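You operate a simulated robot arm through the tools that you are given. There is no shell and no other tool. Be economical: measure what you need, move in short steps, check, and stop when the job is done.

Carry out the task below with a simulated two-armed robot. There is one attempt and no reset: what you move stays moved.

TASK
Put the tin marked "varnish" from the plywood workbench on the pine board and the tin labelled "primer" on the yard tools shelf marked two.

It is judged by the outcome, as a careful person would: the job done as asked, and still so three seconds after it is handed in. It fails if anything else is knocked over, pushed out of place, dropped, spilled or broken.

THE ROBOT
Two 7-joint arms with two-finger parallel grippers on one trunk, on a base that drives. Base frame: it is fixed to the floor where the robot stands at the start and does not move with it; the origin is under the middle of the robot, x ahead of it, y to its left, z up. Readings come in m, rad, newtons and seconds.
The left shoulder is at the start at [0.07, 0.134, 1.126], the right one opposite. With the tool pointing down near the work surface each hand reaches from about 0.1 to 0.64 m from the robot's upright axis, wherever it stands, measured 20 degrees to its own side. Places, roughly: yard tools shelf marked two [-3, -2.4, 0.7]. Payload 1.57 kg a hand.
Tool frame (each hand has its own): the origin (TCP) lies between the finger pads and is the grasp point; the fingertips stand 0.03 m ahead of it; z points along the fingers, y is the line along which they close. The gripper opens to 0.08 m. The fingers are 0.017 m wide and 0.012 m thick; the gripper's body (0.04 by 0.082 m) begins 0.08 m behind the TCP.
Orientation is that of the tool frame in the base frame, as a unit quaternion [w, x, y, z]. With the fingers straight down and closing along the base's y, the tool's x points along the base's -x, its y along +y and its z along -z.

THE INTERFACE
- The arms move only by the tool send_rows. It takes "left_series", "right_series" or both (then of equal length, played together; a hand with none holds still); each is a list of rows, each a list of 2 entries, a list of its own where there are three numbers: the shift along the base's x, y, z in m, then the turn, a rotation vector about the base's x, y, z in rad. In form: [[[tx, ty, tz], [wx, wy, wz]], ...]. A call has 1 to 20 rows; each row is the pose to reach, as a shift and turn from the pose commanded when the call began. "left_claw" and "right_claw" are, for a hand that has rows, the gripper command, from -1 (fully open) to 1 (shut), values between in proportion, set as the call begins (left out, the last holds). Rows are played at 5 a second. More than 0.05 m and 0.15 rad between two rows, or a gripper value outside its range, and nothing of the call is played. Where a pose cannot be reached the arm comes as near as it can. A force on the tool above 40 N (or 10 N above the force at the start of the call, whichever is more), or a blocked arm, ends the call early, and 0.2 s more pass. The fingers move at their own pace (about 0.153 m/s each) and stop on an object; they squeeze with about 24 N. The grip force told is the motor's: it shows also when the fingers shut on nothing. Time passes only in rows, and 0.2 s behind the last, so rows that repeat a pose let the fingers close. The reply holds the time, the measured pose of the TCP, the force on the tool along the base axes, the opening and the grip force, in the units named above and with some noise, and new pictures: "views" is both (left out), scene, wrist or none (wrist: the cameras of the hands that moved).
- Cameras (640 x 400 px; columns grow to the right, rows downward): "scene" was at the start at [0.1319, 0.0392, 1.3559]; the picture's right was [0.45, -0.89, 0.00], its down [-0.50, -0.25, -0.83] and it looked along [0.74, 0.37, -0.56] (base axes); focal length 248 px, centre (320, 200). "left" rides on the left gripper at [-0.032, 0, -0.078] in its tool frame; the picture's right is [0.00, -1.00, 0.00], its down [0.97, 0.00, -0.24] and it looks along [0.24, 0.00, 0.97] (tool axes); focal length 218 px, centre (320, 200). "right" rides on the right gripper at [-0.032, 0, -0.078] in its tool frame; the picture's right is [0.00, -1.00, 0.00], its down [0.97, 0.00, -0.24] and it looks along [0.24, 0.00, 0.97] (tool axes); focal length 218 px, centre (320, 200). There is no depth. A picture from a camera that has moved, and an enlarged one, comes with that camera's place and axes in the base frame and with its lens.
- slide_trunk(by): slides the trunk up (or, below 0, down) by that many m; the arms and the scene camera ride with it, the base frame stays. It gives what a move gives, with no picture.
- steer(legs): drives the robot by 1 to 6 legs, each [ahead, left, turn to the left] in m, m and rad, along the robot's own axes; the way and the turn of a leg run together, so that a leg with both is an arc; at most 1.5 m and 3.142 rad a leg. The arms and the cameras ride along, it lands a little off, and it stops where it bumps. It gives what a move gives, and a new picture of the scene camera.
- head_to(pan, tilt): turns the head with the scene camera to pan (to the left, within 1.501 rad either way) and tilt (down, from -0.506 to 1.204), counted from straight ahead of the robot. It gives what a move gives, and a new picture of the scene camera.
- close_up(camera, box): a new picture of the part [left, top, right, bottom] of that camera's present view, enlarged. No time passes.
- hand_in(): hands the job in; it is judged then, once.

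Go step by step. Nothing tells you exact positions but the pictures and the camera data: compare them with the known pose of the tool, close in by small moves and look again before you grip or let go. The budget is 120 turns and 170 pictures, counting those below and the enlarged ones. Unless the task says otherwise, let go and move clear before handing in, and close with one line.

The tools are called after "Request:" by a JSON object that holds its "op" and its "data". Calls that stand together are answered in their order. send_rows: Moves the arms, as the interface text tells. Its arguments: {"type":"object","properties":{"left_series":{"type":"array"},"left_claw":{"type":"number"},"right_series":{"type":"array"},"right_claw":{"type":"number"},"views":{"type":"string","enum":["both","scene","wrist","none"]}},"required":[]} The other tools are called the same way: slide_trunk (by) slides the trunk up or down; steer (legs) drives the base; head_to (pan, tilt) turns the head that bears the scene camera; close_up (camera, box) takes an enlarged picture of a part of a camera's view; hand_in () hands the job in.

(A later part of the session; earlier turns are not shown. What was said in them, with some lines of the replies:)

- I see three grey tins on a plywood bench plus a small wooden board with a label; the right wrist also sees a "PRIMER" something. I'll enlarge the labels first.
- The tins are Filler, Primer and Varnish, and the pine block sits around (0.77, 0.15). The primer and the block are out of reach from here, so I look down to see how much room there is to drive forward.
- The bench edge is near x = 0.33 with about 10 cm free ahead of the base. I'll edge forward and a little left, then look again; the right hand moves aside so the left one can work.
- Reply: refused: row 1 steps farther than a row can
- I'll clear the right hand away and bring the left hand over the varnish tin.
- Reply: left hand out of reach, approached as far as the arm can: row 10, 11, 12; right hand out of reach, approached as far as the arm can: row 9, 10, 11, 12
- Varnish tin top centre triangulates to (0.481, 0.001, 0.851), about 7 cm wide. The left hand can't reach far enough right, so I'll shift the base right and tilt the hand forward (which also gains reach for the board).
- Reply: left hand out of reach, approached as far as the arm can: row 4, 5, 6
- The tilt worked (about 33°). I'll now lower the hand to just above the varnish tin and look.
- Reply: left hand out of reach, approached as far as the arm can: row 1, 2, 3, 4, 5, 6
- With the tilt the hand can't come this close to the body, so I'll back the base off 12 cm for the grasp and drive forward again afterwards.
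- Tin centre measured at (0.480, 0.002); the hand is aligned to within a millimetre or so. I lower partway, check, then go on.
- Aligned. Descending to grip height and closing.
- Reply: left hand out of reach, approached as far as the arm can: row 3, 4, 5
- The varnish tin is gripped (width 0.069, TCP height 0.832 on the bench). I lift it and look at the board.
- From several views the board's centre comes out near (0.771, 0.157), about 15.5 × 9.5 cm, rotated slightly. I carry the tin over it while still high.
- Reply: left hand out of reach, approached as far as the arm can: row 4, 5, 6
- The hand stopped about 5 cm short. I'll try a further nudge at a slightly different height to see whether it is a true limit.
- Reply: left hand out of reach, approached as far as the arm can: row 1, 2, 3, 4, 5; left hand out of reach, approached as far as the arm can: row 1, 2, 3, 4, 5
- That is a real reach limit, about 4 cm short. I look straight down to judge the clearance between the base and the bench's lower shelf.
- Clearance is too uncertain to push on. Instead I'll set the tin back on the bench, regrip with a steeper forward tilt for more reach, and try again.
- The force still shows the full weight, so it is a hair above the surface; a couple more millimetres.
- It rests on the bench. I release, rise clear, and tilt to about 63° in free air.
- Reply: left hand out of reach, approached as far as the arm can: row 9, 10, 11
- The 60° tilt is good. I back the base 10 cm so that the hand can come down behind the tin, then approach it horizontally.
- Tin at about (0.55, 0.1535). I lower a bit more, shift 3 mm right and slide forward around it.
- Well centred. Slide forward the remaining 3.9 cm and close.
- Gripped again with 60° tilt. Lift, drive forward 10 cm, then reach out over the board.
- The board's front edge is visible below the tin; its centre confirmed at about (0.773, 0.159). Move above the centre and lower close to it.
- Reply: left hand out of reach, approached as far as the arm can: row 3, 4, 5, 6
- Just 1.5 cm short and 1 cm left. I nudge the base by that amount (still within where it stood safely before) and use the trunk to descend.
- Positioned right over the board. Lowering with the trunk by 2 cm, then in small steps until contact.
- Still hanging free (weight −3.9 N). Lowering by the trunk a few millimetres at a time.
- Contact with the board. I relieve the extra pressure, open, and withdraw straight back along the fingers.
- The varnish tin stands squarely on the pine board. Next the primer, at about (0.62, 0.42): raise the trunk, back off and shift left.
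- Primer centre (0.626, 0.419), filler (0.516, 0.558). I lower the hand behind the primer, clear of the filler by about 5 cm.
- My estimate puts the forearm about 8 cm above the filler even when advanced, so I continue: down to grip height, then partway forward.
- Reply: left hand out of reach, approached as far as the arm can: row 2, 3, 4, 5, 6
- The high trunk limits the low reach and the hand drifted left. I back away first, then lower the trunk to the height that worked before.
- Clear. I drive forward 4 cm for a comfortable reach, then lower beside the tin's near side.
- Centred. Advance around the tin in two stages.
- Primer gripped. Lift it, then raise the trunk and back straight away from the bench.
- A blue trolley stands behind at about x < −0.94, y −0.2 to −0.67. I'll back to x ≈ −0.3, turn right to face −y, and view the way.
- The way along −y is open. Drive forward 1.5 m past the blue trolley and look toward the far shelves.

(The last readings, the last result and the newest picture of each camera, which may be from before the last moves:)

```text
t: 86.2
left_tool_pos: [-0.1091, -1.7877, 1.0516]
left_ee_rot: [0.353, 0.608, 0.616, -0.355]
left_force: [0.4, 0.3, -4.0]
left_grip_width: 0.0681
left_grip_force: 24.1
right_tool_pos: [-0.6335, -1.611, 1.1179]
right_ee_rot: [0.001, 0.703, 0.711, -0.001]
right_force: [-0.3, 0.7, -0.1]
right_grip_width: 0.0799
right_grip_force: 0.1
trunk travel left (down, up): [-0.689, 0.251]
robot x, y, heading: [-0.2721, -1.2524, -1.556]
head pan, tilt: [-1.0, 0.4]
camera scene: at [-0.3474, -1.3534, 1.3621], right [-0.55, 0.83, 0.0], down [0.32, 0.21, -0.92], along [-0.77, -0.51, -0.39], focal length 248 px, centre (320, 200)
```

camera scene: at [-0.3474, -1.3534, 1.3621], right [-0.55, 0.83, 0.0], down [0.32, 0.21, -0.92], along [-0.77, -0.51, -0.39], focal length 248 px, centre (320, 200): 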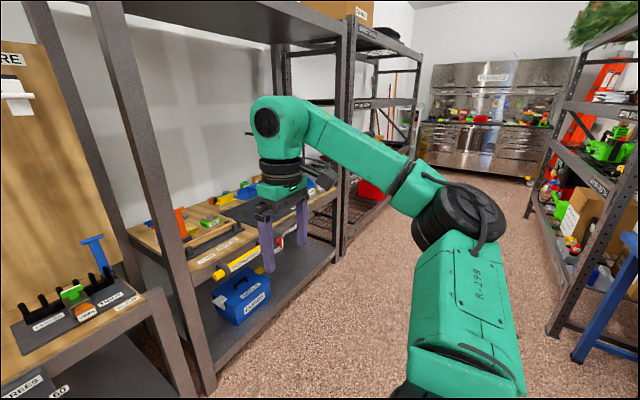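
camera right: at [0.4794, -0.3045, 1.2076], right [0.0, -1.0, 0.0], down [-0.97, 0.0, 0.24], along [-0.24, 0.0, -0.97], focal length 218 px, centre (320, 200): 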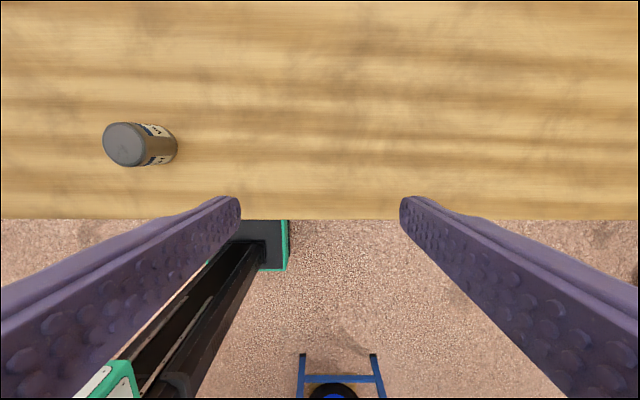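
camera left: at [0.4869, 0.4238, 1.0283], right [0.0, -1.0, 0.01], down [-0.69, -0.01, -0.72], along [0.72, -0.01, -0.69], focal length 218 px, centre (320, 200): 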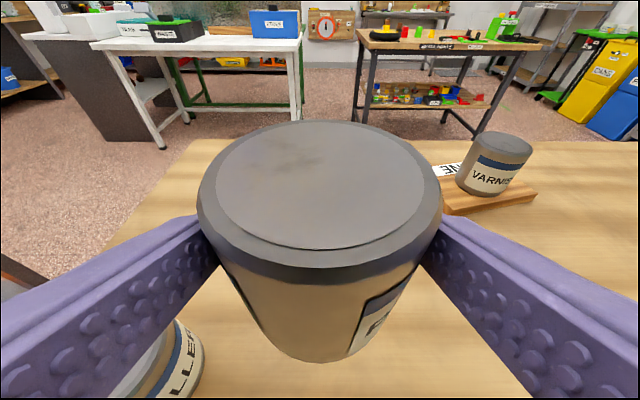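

I see an aisle between the wall shelves (front y ≈ −2.2) and a rack on the other side (front y ≈ −0.77). I strafe along it toward x ≈ −1.7 and look again.

Request:
{"op": "steer", "data": {"legs": [[0, -1.4, 0]]}}

Request:
{"op": "head_to", "data": {"pan": -0.75, "tilt": 0.4}}

```text
t: 93.2
left_tool_pos: [-1.5092, -1.7986, 1.0503]
left_ee_rot: [0.349, 0.613, 0.612, -0.359]
left_force: [-0.3, -0.5, -3.4]
left_grip_width: 0.0681
left_grip_force: 23.9
right_tool_pos: [-2.0323, -1.6168, 1.118]
right_ee_rot: [0.0, 0.705, 0.709, -0.001]
right_force: [0.6, -0.9, 0.0]
right_grip_width: 0.0802
right_grip_force: 0.0
trunk travel left (down, up): [-0.689, 0.251]
robot x, y, heading: [-1.673, -1.2581, -1.564]
head pan, tilt: [-1.0, 0.4]
camera scene: at [-1.7429, -1.3621, 1.3621], right [-0.54, 0.84, 0.0], down [0.33, 0.21, -0.92], along [-0.77, -0.5, -0.39], focal length 248 px, centre (320, 200)
```

scene: 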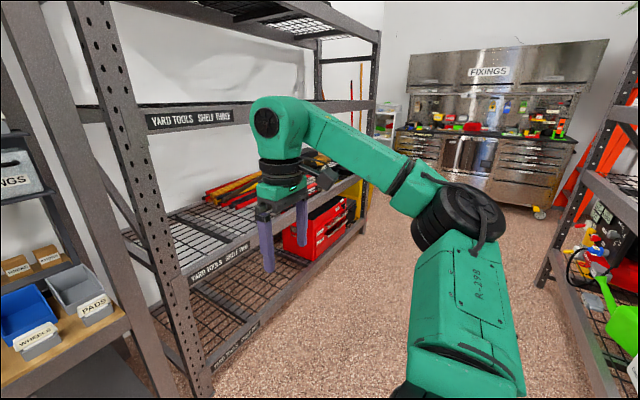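

```text
t: 93.9
left_tool_pos: [-1.509, -1.7979, 1.0505]
left_ee_rot: [0.352, 0.611, 0.613, -0.357]
left_force: [0.1, 0.5, -3.4]
left_grip_width: 0.0682
left_grip_force: 23.7
right_tool_pos: [-2.0328, -1.617, 1.1185]
right_ee_rot: [0.0, 0.706, 0.708, 0.001]
right_force: [-0.3, -0.3, -0.3]
right_grip_width: 0.0802
right_grip_force: 0.1
trunk travel left (down, up): [-0.689, 0.251]
robot x, y, heading: [-1.6679, -1.2616, -1.573]
head pan, tilt: [-0.75, 0.4]
camera scene: at [-1.7285, -1.3797, 1.3621], right [-0.73, 0.68, 0.0], down [0.26, 0.29, -0.92], along [-0.63, -0.67, -0.39], focal length 248 px, centre (320, 200)
```

scene: 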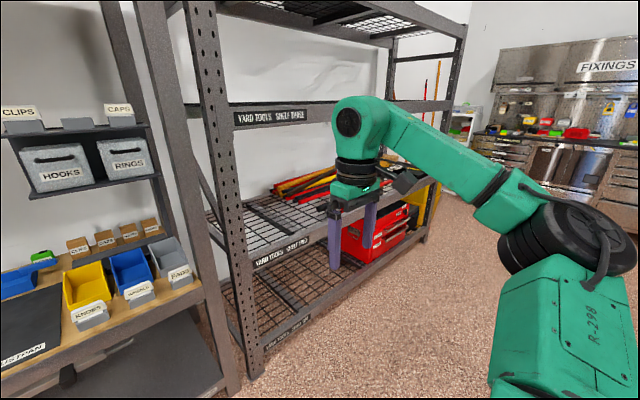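

The labels read "YARD TOOLS SHELF THREE / TWO / …"; the middle mesh deck should be two. I strafe further to stand before it and read the labels.

Request:
{"op": "steer", "data": {"legs": [[0, -1.0, 0]]}}

Request:
{"op": "head_to", "data": {"pan": 0.2, "tilt": 0.55}}

```text
t: 99.0
left_tool_pos: [-2.4708, -1.8097, 1.0512]
left_ee_rot: [0.356, 0.602, 0.622, -0.352]
left_force: [-0.1, 0.4, -2.9]
left_grip_width: 0.0678
left_grip_force: 23.9
right_tool_pos: [-2.9996, -1.6436, 1.1179]
right_ee_rot: [0.0, 0.696, 0.718, 0.0]
right_force: [0.8, 0.1, -0.7]
right_grip_width: 0.0801
right_grip_force: 0.0
trunk travel left (down, up): [-0.689, 0.251]
robot x, y, heading: [-2.641, -1.2764, -1.54]
head pan, tilt: [-0.75, 0.4]
camera scene: at [-2.7028, -1.398, 1.3621], right [-0.75, 0.66, 0.0], down [0.26, 0.29, -0.92], along [-0.61, -0.69, -0.39], focal length 248 px, centre (320, 200)
```

scene: 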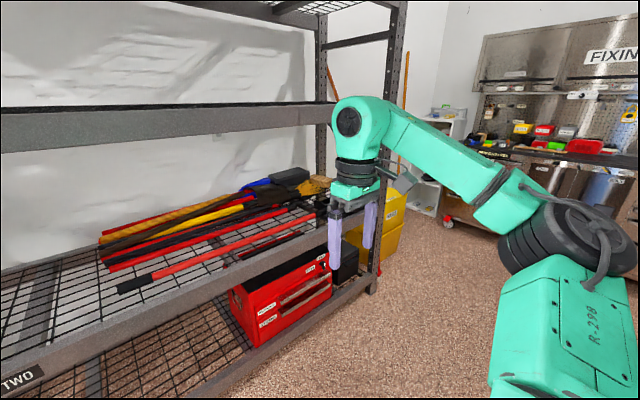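

```text
t: 100.3
left_tool_pos: [-2.4725, -1.8115, 1.0509]
left_ee_rot: [0.356, 0.603, 0.621, -0.352]
left_force: [-0.2, 0.8, -3.5]
left_grip_width: 0.0679
left_grip_force: 23.8
right_tool_pos: [-3.0002, -1.6445, 1.1189]
right_ee_rot: [-0.001, 0.696, 0.718, -0.001]
right_force: [0.2, -0.4, -0.8]
right_grip_width: 0.0801
right_grip_force: 0.1
trunk travel left (down, up): [-0.689, 0.251]
robot x, y, heading: [-2.6461, -1.2782, -1.539]
head pan, tilt: [0.201, 0.55]
camera scene: at [-2.6217, -1.4158, 1.3483], right [-0.97, -0.23, 0.0], down [-0.12, 0.51, -0.85], along [0.2, -0.83, -0.52], focal length 248 px, centre (320, 200)
```

scene: 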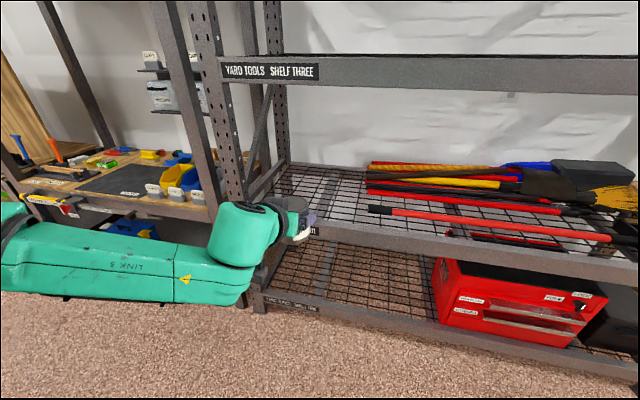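

Shelf two's free area is x −2.15 to −2.52, left of the tool handles, with the front edge at y ≈ −2.27 and the deck near z 0.70. Target about (−2.41, −2.42). I lower the trunk, square up and drive in partway.

Request:
{"op": "slide_trunk", "data": {"by": -0.1}}

Request:
{"op": "steer", "data": {"legs": [[0, 0.08, -0.03], [0.3, 0, 0]]}}

Request:
{"op": "close_up", "data": {"camera": "left", "box": [0, 0, 640, 400]}}

```text
t: 101.6
left_tool_pos: [-2.4714, -1.8097, 0.9508]
left_ee_rot: [0.356, 0.603, 0.621, -0.353]
left_force: [0.6, -0.2, -2.6]
left_grip_width: 0.0679
left_grip_force: 24.0
right_tool_pos: [-3.0, -1.6448, 1.0188]
right_ee_rot: [0.0, 0.696, 0.718, -0.001]
right_force: [-0.4, 0.3, -0.7]
right_grip_width: 0.0797
right_grip_force: 0.0
trunk travel left (down, up): [-0.589, 0.351]
robot x, y, heading: [-2.6444, -1.2783, -1.54]
head pan, tilt: [0.201, 0.55]
```

```text
t: 104.3
left_tool_pos: [-2.4048, -2.1108, 0.9504]
left_ee_rot: [0.352, 0.61, 0.613, -0.357]
left_force: [-0.1, -0.3, -3.7]
left_grip_width: 0.0679
left_grip_force: 24.1
right_tool_pos: [-2.9288, -1.9286, 1.0187]
right_ee_rot: [0.0, 0.706, 0.708, 0.0]
right_force: [0.1, -0.8, -0.1]
right_grip_width: 0.0803
right_grip_force: 0.1
trunk travel left (down, up): [-0.589, 0.351]
robot x, y, heading: [-2.5645, -1.5743, -1.565]
head pan, tilt: [0.201, 0.55]
camera scene: at [-2.5442, -1.7115, 1.2483], right [-0.98, -0.2, 0.0], down [-0.11, 0.51, -0.85], along [0.17, -0.83, -0.52], focal length 248 px, centre (320, 200)
```

scene: 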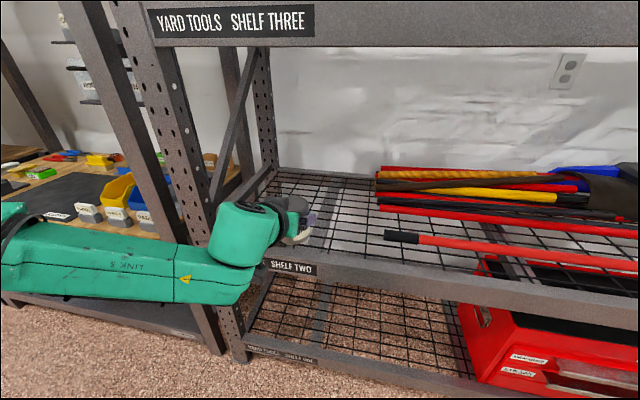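

```text
1.00 times, centred on (320, 200) of left
camera zoom: at [-2.4034, -2.0588, 1.0174], right [-1.0, 0.0, 0.01], down [0.0, 0.69, -0.72], along [-0.01, -0.72, -0.69], focal length 218 px, centre (320, 200)
```

zoom: 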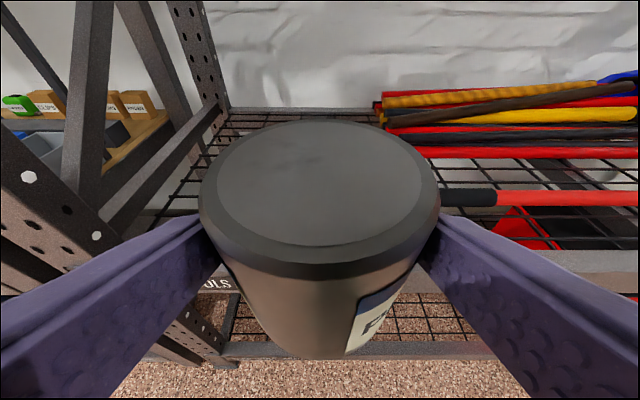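

Label "SHELF TWO" confirmed on this deck; the nearest handle end is at about (−2.62, −2.39), the post at x > −2.16. I drive in 18 cm and shift 4 cm right.

Request:
{"op": "steer", "data": {"legs": [[0.18, -0.045, 0]]}}

Request:
{"op": "head_to", "data": {"pan": 0.2, "tilt": 0.9}}

Request:
{"op": "close_up", "data": {"camera": "left", "box": [0, 0, 640, 400]}}

```text
t: 105.8
left_tool_pos: [-2.4469, -2.2919, 0.9514]
left_ee_rot: [0.352, 0.61, 0.614, -0.357]
left_force: [-0.1, -0.2, -4.1]
left_grip_width: 0.0677
left_grip_force: 23.1
right_tool_pos: [-2.9704, -2.1128, 1.0175]
right_ee_rot: [0.0, 0.705, 0.71, 0.0]
right_force: [-0.4, 0.1, 0.0]
right_grip_width: 0.0799
right_grip_force: 0.0
trunk travel left (down, up): [-0.589, 0.351]
robot x, y, heading: [-2.608, -1.7569, -1.563]
head pan, tilt: [0.201, 0.55]
camera scene: at [-2.5874, -1.8933, 1.2484], right [-0.98, -0.21, 0.0], down [-0.11, 0.51, -0.85], along [0.18, -0.83, -0.52], focal length 248 px, centre (320, 200)
```

scene: 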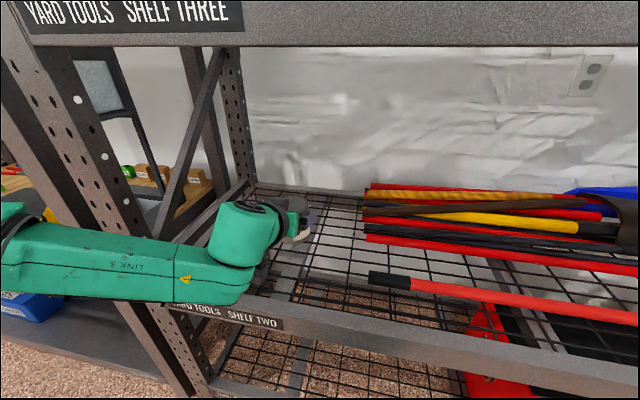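

```text
t: 106.7
left_tool_pos: [-2.446, -2.2918, 0.9495]
left_ee_rot: [0.351, 0.61, 0.614, -0.357]
left_force: [-0.2, -0.3, -4.3]
left_grip_width: 0.068
left_grip_force: 23.8
right_tool_pos: [-2.9705, -2.113, 1.0195]
right_ee_rot: [0.001, 0.705, 0.709, 0.0]
right_force: [-0.7, 1.2, 0.0]
right_grip_width: 0.0801
right_grip_force: 0.0
trunk travel left (down, up): [-0.589, 0.351]
robot x, y, heading: [-2.6095, -1.7565, -1.559]
head pan, tilt: [0.201, 0.901]
camera scene: at [-2.5903, -1.8791, 1.2191], right [-0.98, -0.21, 0.0], down [-0.16, 0.77, -0.62], along [0.13, -0.61, -0.78], focal length 248 px, centre (320, 200)
```

scene: 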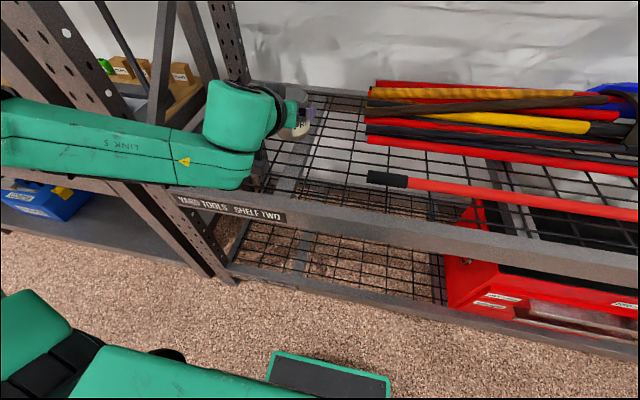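

```text
1.00 times, centred on (320, 200) of left
camera zoom: at [-2.4454, -2.2399, 1.0174], right [-1.0, 0.0, 0.01], down [-0.01, 0.69, -0.72], along [-0.01, -0.72, -0.69], focal length 218 px, centre (320, 200)
```

zoom: 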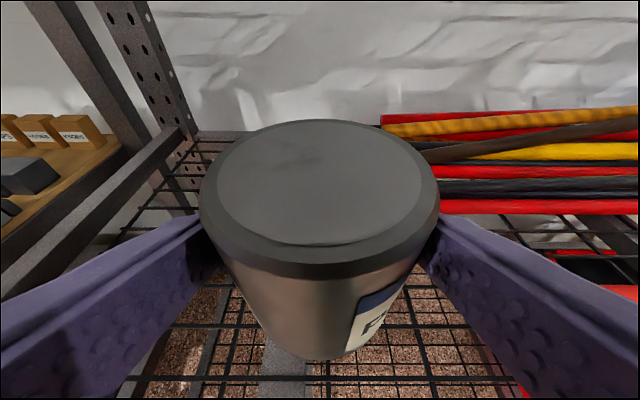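

Clear on all sides. Extend the hand 13 cm over the deck, then look.

Request:
{"op": "send_rows", "data": {"left_series": [[[0, -0.035, 0], [0, 0, 0]], [[0, -0.07, 0], [0, 0, 0]], [[0, -0.1, -0.01], [0, 0, 0]], [[0, -0.13, -0.02], [0, 0, 0]], [[0, -0.13, -0.03], [0, 0, 0]]], "views": "both"}}

```text
t: 107.8
left_tool_pos: [-2.4454, -2.4214, 0.9199]
left_ee_rot: [0.352, 0.609, 0.615, -0.356]
left_force: [-0.1, 0.1, -2.7]
left_grip_width: 0.0678
left_grip_force: 24.3
right_tool_pos: [-2.9717, -2.1121, 1.0186]
right_ee_rot: [0.001, 0.704, 0.71, -0.001]
right_force: [-0.1, 0.2, 0.3]
right_grip_width: 0.0803
right_grip_force: 0.0
trunk travel left (down, up): [-0.589, 0.351]
robot x, y, heading: [-2.611, -1.7536, -1.562]
head pan, tilt: [0.201, 0.901]
camera scene: at [-2.59, -1.8789, 1.2191], right [-0.98, -0.21, 0.0], down [-0.16, 0.77, -0.62], along [0.13, -0.61, -0.78], focal length 248 px, centre (320, 200)
camera left: at [-2.4453, -2.3696, 0.9871], right [-1.0, 0.0, 0.01], down [-0.01, 0.69, -0.72], along [-0.01, -0.72, -0.69], focal length 218 px, centre (320, 200)
```

scene: 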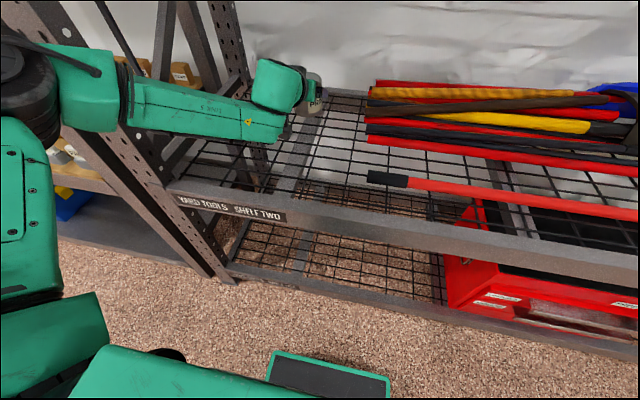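
left: 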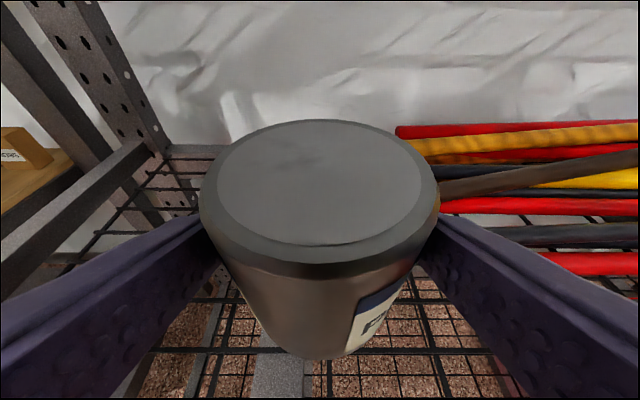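

Reach is fine and everything is clear. Descend with the trunk to just above the deck.

Request:
{"op": "slide_trunk", "data": {"by": -0.1}}

Request:
{"op": "close_up", "data": {"camera": "left", "box": [0, 0, 640, 400]}}

Request:
{"op": "close_up", "data": {"camera": "scene", "box": [0, 0, 640, 400]}}

```text
t: 109.2
left_tool_pos: [-2.4469, -2.4219, 0.8211]
left_ee_rot: [0.351, 0.61, 0.614, -0.356]
left_force: [-0.6, -0.2, -2.6]
left_grip_width: 0.068
left_grip_force: 23.7
right_tool_pos: [-2.9707, -2.112, 0.9188]
right_ee_rot: [0.0, 0.704, 0.71, 0.001]
right_force: [0.0, 0.2, 0.1]
right_grip_width: 0.08
right_grip_force: 0.0
trunk travel left (down, up): [-0.489, 0.451]
robot x, y, heading: [-2.6089, -1.7558, -1.565]
head pan, tilt: [0.201, 0.901]
```

```text
1.00 times, centred on (320, 200) of left
camera zoom: at [-2.4455, -2.3696, 0.887], right [-1.0, 0.0, 0.01], down [-0.01, 0.69, -0.72], along [-0.01, -0.72, -0.69], focal length 218 px, centre (320, 200)
```

zoom: 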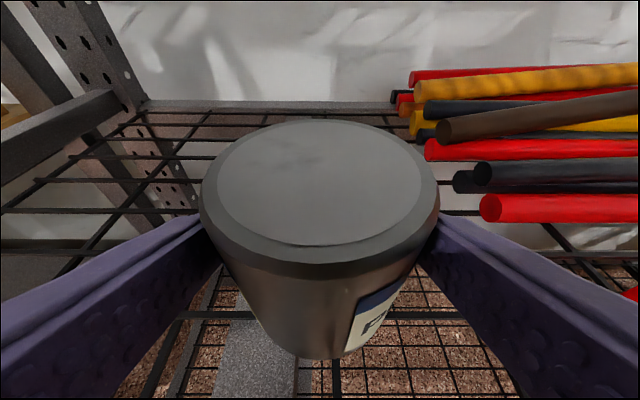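

```text
1.00 times, centred on (320, 200) of scene
camera zoom: at [-2.5904, -1.8792, 1.1191], right [-0.98, -0.21, 0.0], down [-0.16, 0.77, -0.62], along [0.13, -0.61, -0.78], focal length 248 px, centre (320, 200)
```

zoom: 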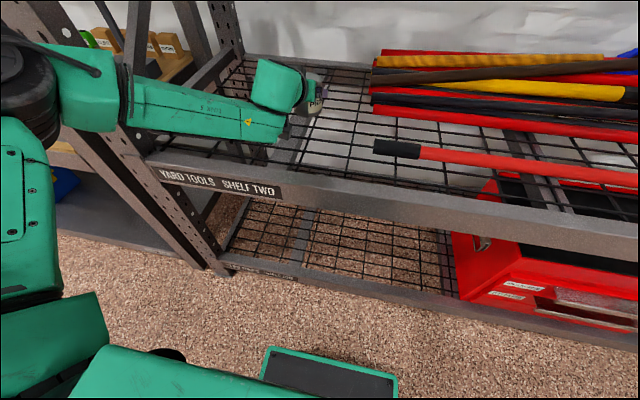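

Good spacing to the handles (they end at x ≈ −2.6). Continue down in decreasing steps, watching the force.

Request:
{"op": "slide_trunk", "data": {"by": -0.025}}

Request:
{"op": "slide_trunk", "data": {"by": -0.01}}

Request:
{"op": "close_up", "data": {"camera": "left", "box": [160, 200, 480, 400]}}

```text
t: 109.9
left_tool_pos: [-2.4468, -2.4211, 0.7964]
left_ee_rot: [0.351, 0.61, 0.614, -0.356]
left_force: [0.8, 0.0, -3.0]
left_grip_width: 0.068
left_grip_force: 24.5
right_tool_pos: [-2.9712, -2.1124, 0.8924]
right_ee_rot: [0.0, 0.704, 0.71, 0.0]
right_force: [-0.1, 0.3, -0.4]
right_grip_width: 0.0798
right_grip_force: 0.1
trunk travel left (down, up): [-0.464, 0.476]
robot x, y, heading: [-2.609, -1.7543, -1.56]
head pan, tilt: [0.201, 0.901]
```

```text
t: 110.5
left_tool_pos: [-2.4473, -2.4218, 0.7857]
left_ee_rot: [0.351, 0.61, 0.614, -0.357]
left_force: [-0.1, 0.1, -2.5]
left_grip_width: 0.0679
left_grip_force: 24.2
right_tool_pos: [-2.9708, -2.1133, 0.8839]
right_ee_rot: [0.0, 0.705, 0.709, 0.0]
right_force: [0.5, -0.9, -0.3]
right_grip_width: 0.0803
right_grip_force: 0.1
trunk travel left (down, up): [-0.454, 0.486]
robot x, y, heading: [-2.6088, -1.7533, -1.568]
head pan, tilt: [0.201, 0.901]
```

```text
2.00 times, centred on (320, 300) of left
camera zoom: at [-2.4455, -2.3695, 0.8519], right [-1.0, 0.0, 0.01], down [-0.01, 0.69, -0.72], along [-0.01, -0.72, -0.69], focal length 436 px, centre (320, 0)
```

zoom: 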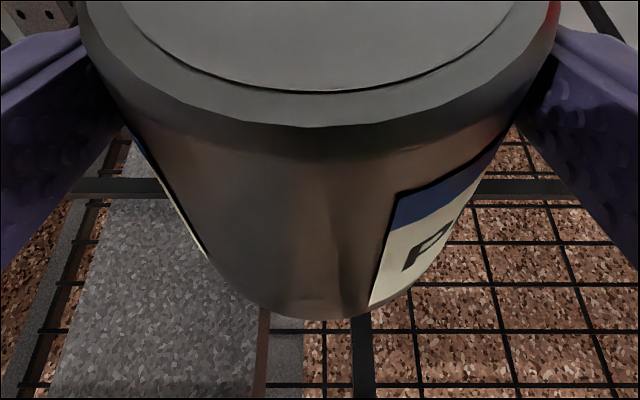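

Request:
{"op": "slide_trunk", "data": {"by": -0.006}}

Request:
{"op": "slide_trunk", "data": {"by": -0.004}}

Request:
{"op": "slide_trunk", "data": {"by": -0.003}}

```text
t: 111.0
left_tool_pos: [-2.4466, -2.4208, 0.779]
left_ee_rot: [0.352, 0.61, 0.614, -0.356]
left_force: [0.9, 0.6, -3.5]
left_grip_width: 0.068
left_grip_force: 24.0
right_tool_pos: [-2.9698, -2.1129, 0.8772]
right_ee_rot: [0.0, 0.705, 0.709, 0.0]
right_force: [0.5, -0.3, -0.4]
right_grip_width: 0.0799
right_grip_force: 0.0
trunk travel left (down, up): [-0.448, 0.492]
robot x, y, heading: [-2.6057, -1.751, -1.564]
head pan, tilt: [0.201, 0.901]
```

```text
t: 111.5
left_tool_pos: [-2.4477, -2.4218, 0.7749]
left_ee_rot: [0.352, 0.61, 0.614, -0.356]
left_force: [0.4, 0.6, -2.6]
left_grip_width: 0.0678
left_grip_force: 23.5
right_tool_pos: [-2.9717, -2.1127, 0.8729]
right_ee_rot: [-0.001, 0.704, 0.71, -0.001]
right_force: [-1.0, -1.2, -0.6]
right_grip_width: 0.0801
right_grip_force: 0.0
trunk travel left (down, up): [-0.444, 0.496]
robot x, y, heading: [-2.6094, -1.7534, -1.567]
head pan, tilt: [0.201, 0.901]
```

```text
t: 112.1
left_tool_pos: [-2.4465, -2.4211, 0.774]
left_ee_rot: [0.352, 0.61, 0.613, -0.358]
left_force: [0.5, -2.7, 5.6]
left_grip_width: 0.0678
left_grip_force: 24.6
right_tool_pos: [-2.9712, -2.1114, 0.8702]
right_ee_rot: [0.0, 0.705, 0.709, 0.0]
right_force: [-0.8, -0.1, -0.1]
right_grip_width: 0.08
right_grip_force: 0.2
trunk travel left (down, up): [-0.441, 0.499]
robot x, y, heading: [-2.6061, -1.7504, -1.563]
head pan, tilt: [0.201, 0.901]
```

Contact: the tin stands on the deck (z ≈ 0.725). Open and check before withdrawing.

Request:
{"op": "send_rows", "data": {"left_series": [[[0, 0, 0], [0, 0, 0]], [[0, 0, 0], [0, 0, 0]], [[0, 0, 0], [0, 0, 0]]], "left_claw": -1, "views": "wrist"}}

```text
t: 112.9
left_tool_pos: [-2.4477, -2.4215, 0.7719]
left_ee_rot: [0.351, 0.611, 0.614, -0.357]
left_force: [-0.4, -0.4, -0.3]
left_grip_width: 0.0801
left_grip_force: 0.0
right_tool_pos: [-2.9709, -2.1116, 0.8702]
right_ee_rot: [0.0, 0.705, 0.71, -0.001]
right_force: [0.8, -0.1, -0.4]
right_grip_width: 0.0797
right_grip_force: 0.0
trunk travel left (down, up): [-0.441, 0.499]
robot x, y, heading: [-2.6114, -1.7522, -1.561]
head pan, tilt: [0.201, 0.901]
camera left: at [-2.4457, -2.3692, 0.8393], right [-1.0, 0.0, 0.01], down [-0.01, 0.69, -0.72], along [-0.01, -0.72, -0.69], focal length 218 px, centre (320, 200)
```

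left: 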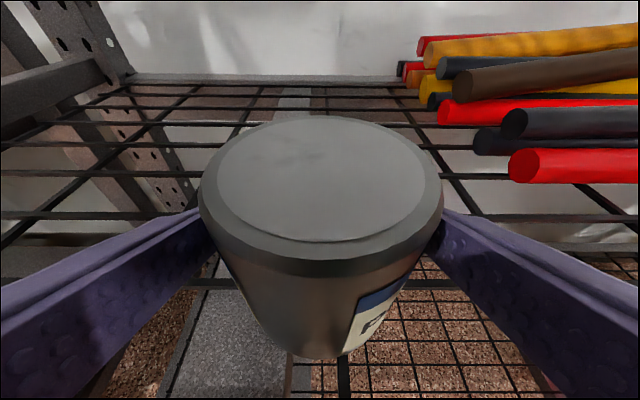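

The tin stands upright. Withdraw straight back (+y) and up.

Request:
{"op": "send_rows", "data": {"left_series": [[[0, 0.015, 0.006], [0, 0, 0]], [[0, 0.035, 0.016], [0, 0, 0]], [[0, 0.06, 0.03], [0, 0, 0]], [[0, 0.09, 0.05], [0, 0, 0]], [[0, 0.12, 0.07], [0, 0, 0]], [[0, 0.14, 0.09], [0, 0, 0]]], "views": "both"}}

```text
t: 114.3
left_tool_pos: [-2.4461, -2.2786, 0.8628]
left_ee_rot: [0.352, 0.61, 0.614, -0.357]
left_force: [-0.8, 0.2, -0.4]
left_grip_width: 0.0801
left_grip_force: 0.0
right_tool_pos: [-2.9707, -2.1122, 0.8698]
right_ee_rot: [0.001, 0.705, 0.71, -0.001]
right_force: [0.1, -0.3, -0.4]
right_grip_width: 0.0799
right_grip_force: 0.1
trunk travel left (down, up): [-0.441, 0.499]
robot x, y, heading: [-2.6091, -1.7552, -1.563]
head pan, tilt: [0.201, 0.901]
camera scene: at [-2.5906, -1.8781, 1.0712], right [-0.98, -0.21, 0.0], down [-0.16, 0.77, -0.62], along [0.13, -0.61, -0.78], focal length 248 px, centre (320, 200)
camera left: at [-2.4451, -2.2272, 0.9289], right [-1.0, 0.0, 0.01], down [-0.01, 0.69, -0.72], along [-0.01, -0.72, -0.69], focal length 218 px, centre (320, 200)
```

scene: 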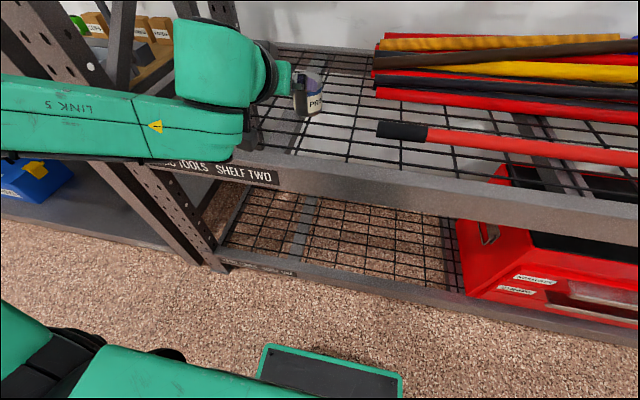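
left: 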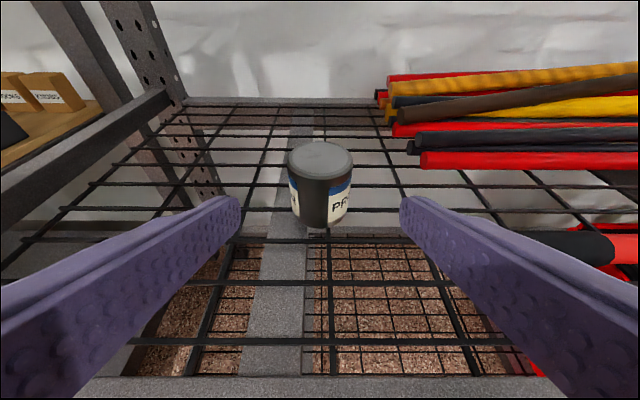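

The primer stands upright on shelf two, well clear of the tools. I back off a little and then hand in.

Request:
{"op": "steer", "data": {"legs": [[-0.25, 0, 0]]}}

```text
t: 116.1
left_tool_pos: [-2.4485, -2.0355, 0.8632]
left_ee_rot: [0.351, 0.611, 0.613, -0.357]
left_force: [-0.3, -0.5, 0.4]
left_grip_width: 0.0802
left_grip_force: 0.1
right_tool_pos: [-2.9741, -1.8646, 0.8699]
right_ee_rot: [0.001, 0.705, 0.709, 0.0]
right_force: [-0.4, 0.5, -0.2]
right_grip_width: 0.0801
right_grip_force: 0.1
trunk travel left (down, up): [-0.441, 0.499]
robot x, y, heading: [-2.6118, -1.509, -1.573]
head pan, tilt: [0.201, 0.901]
camera scene: at [-2.5923, -1.6331, 1.0712], right [-0.98, -0.2, 0.0], down [-0.16, 0.77, -0.62], along [0.13, -0.61, -0.78], focal length 248 px, centre (320, 200)
```

scene: 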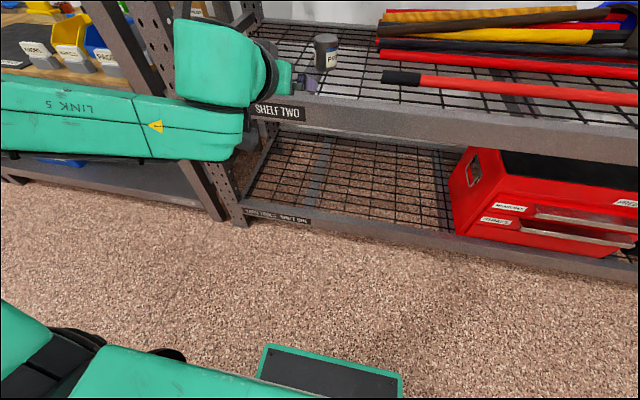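

The primer is standing on the deck labelled "Shelf Two", the robot is clear of it, and the varnish was left standing on the pine board; handing in.

Request:
{"op": "hand_in", "data": {}}

```text
The job is handed in.
```

I put the varnish tin on the pine board and the primer tin on yard tools shelf two. Both were upright when I let go, and I saw nothing else disturbed.
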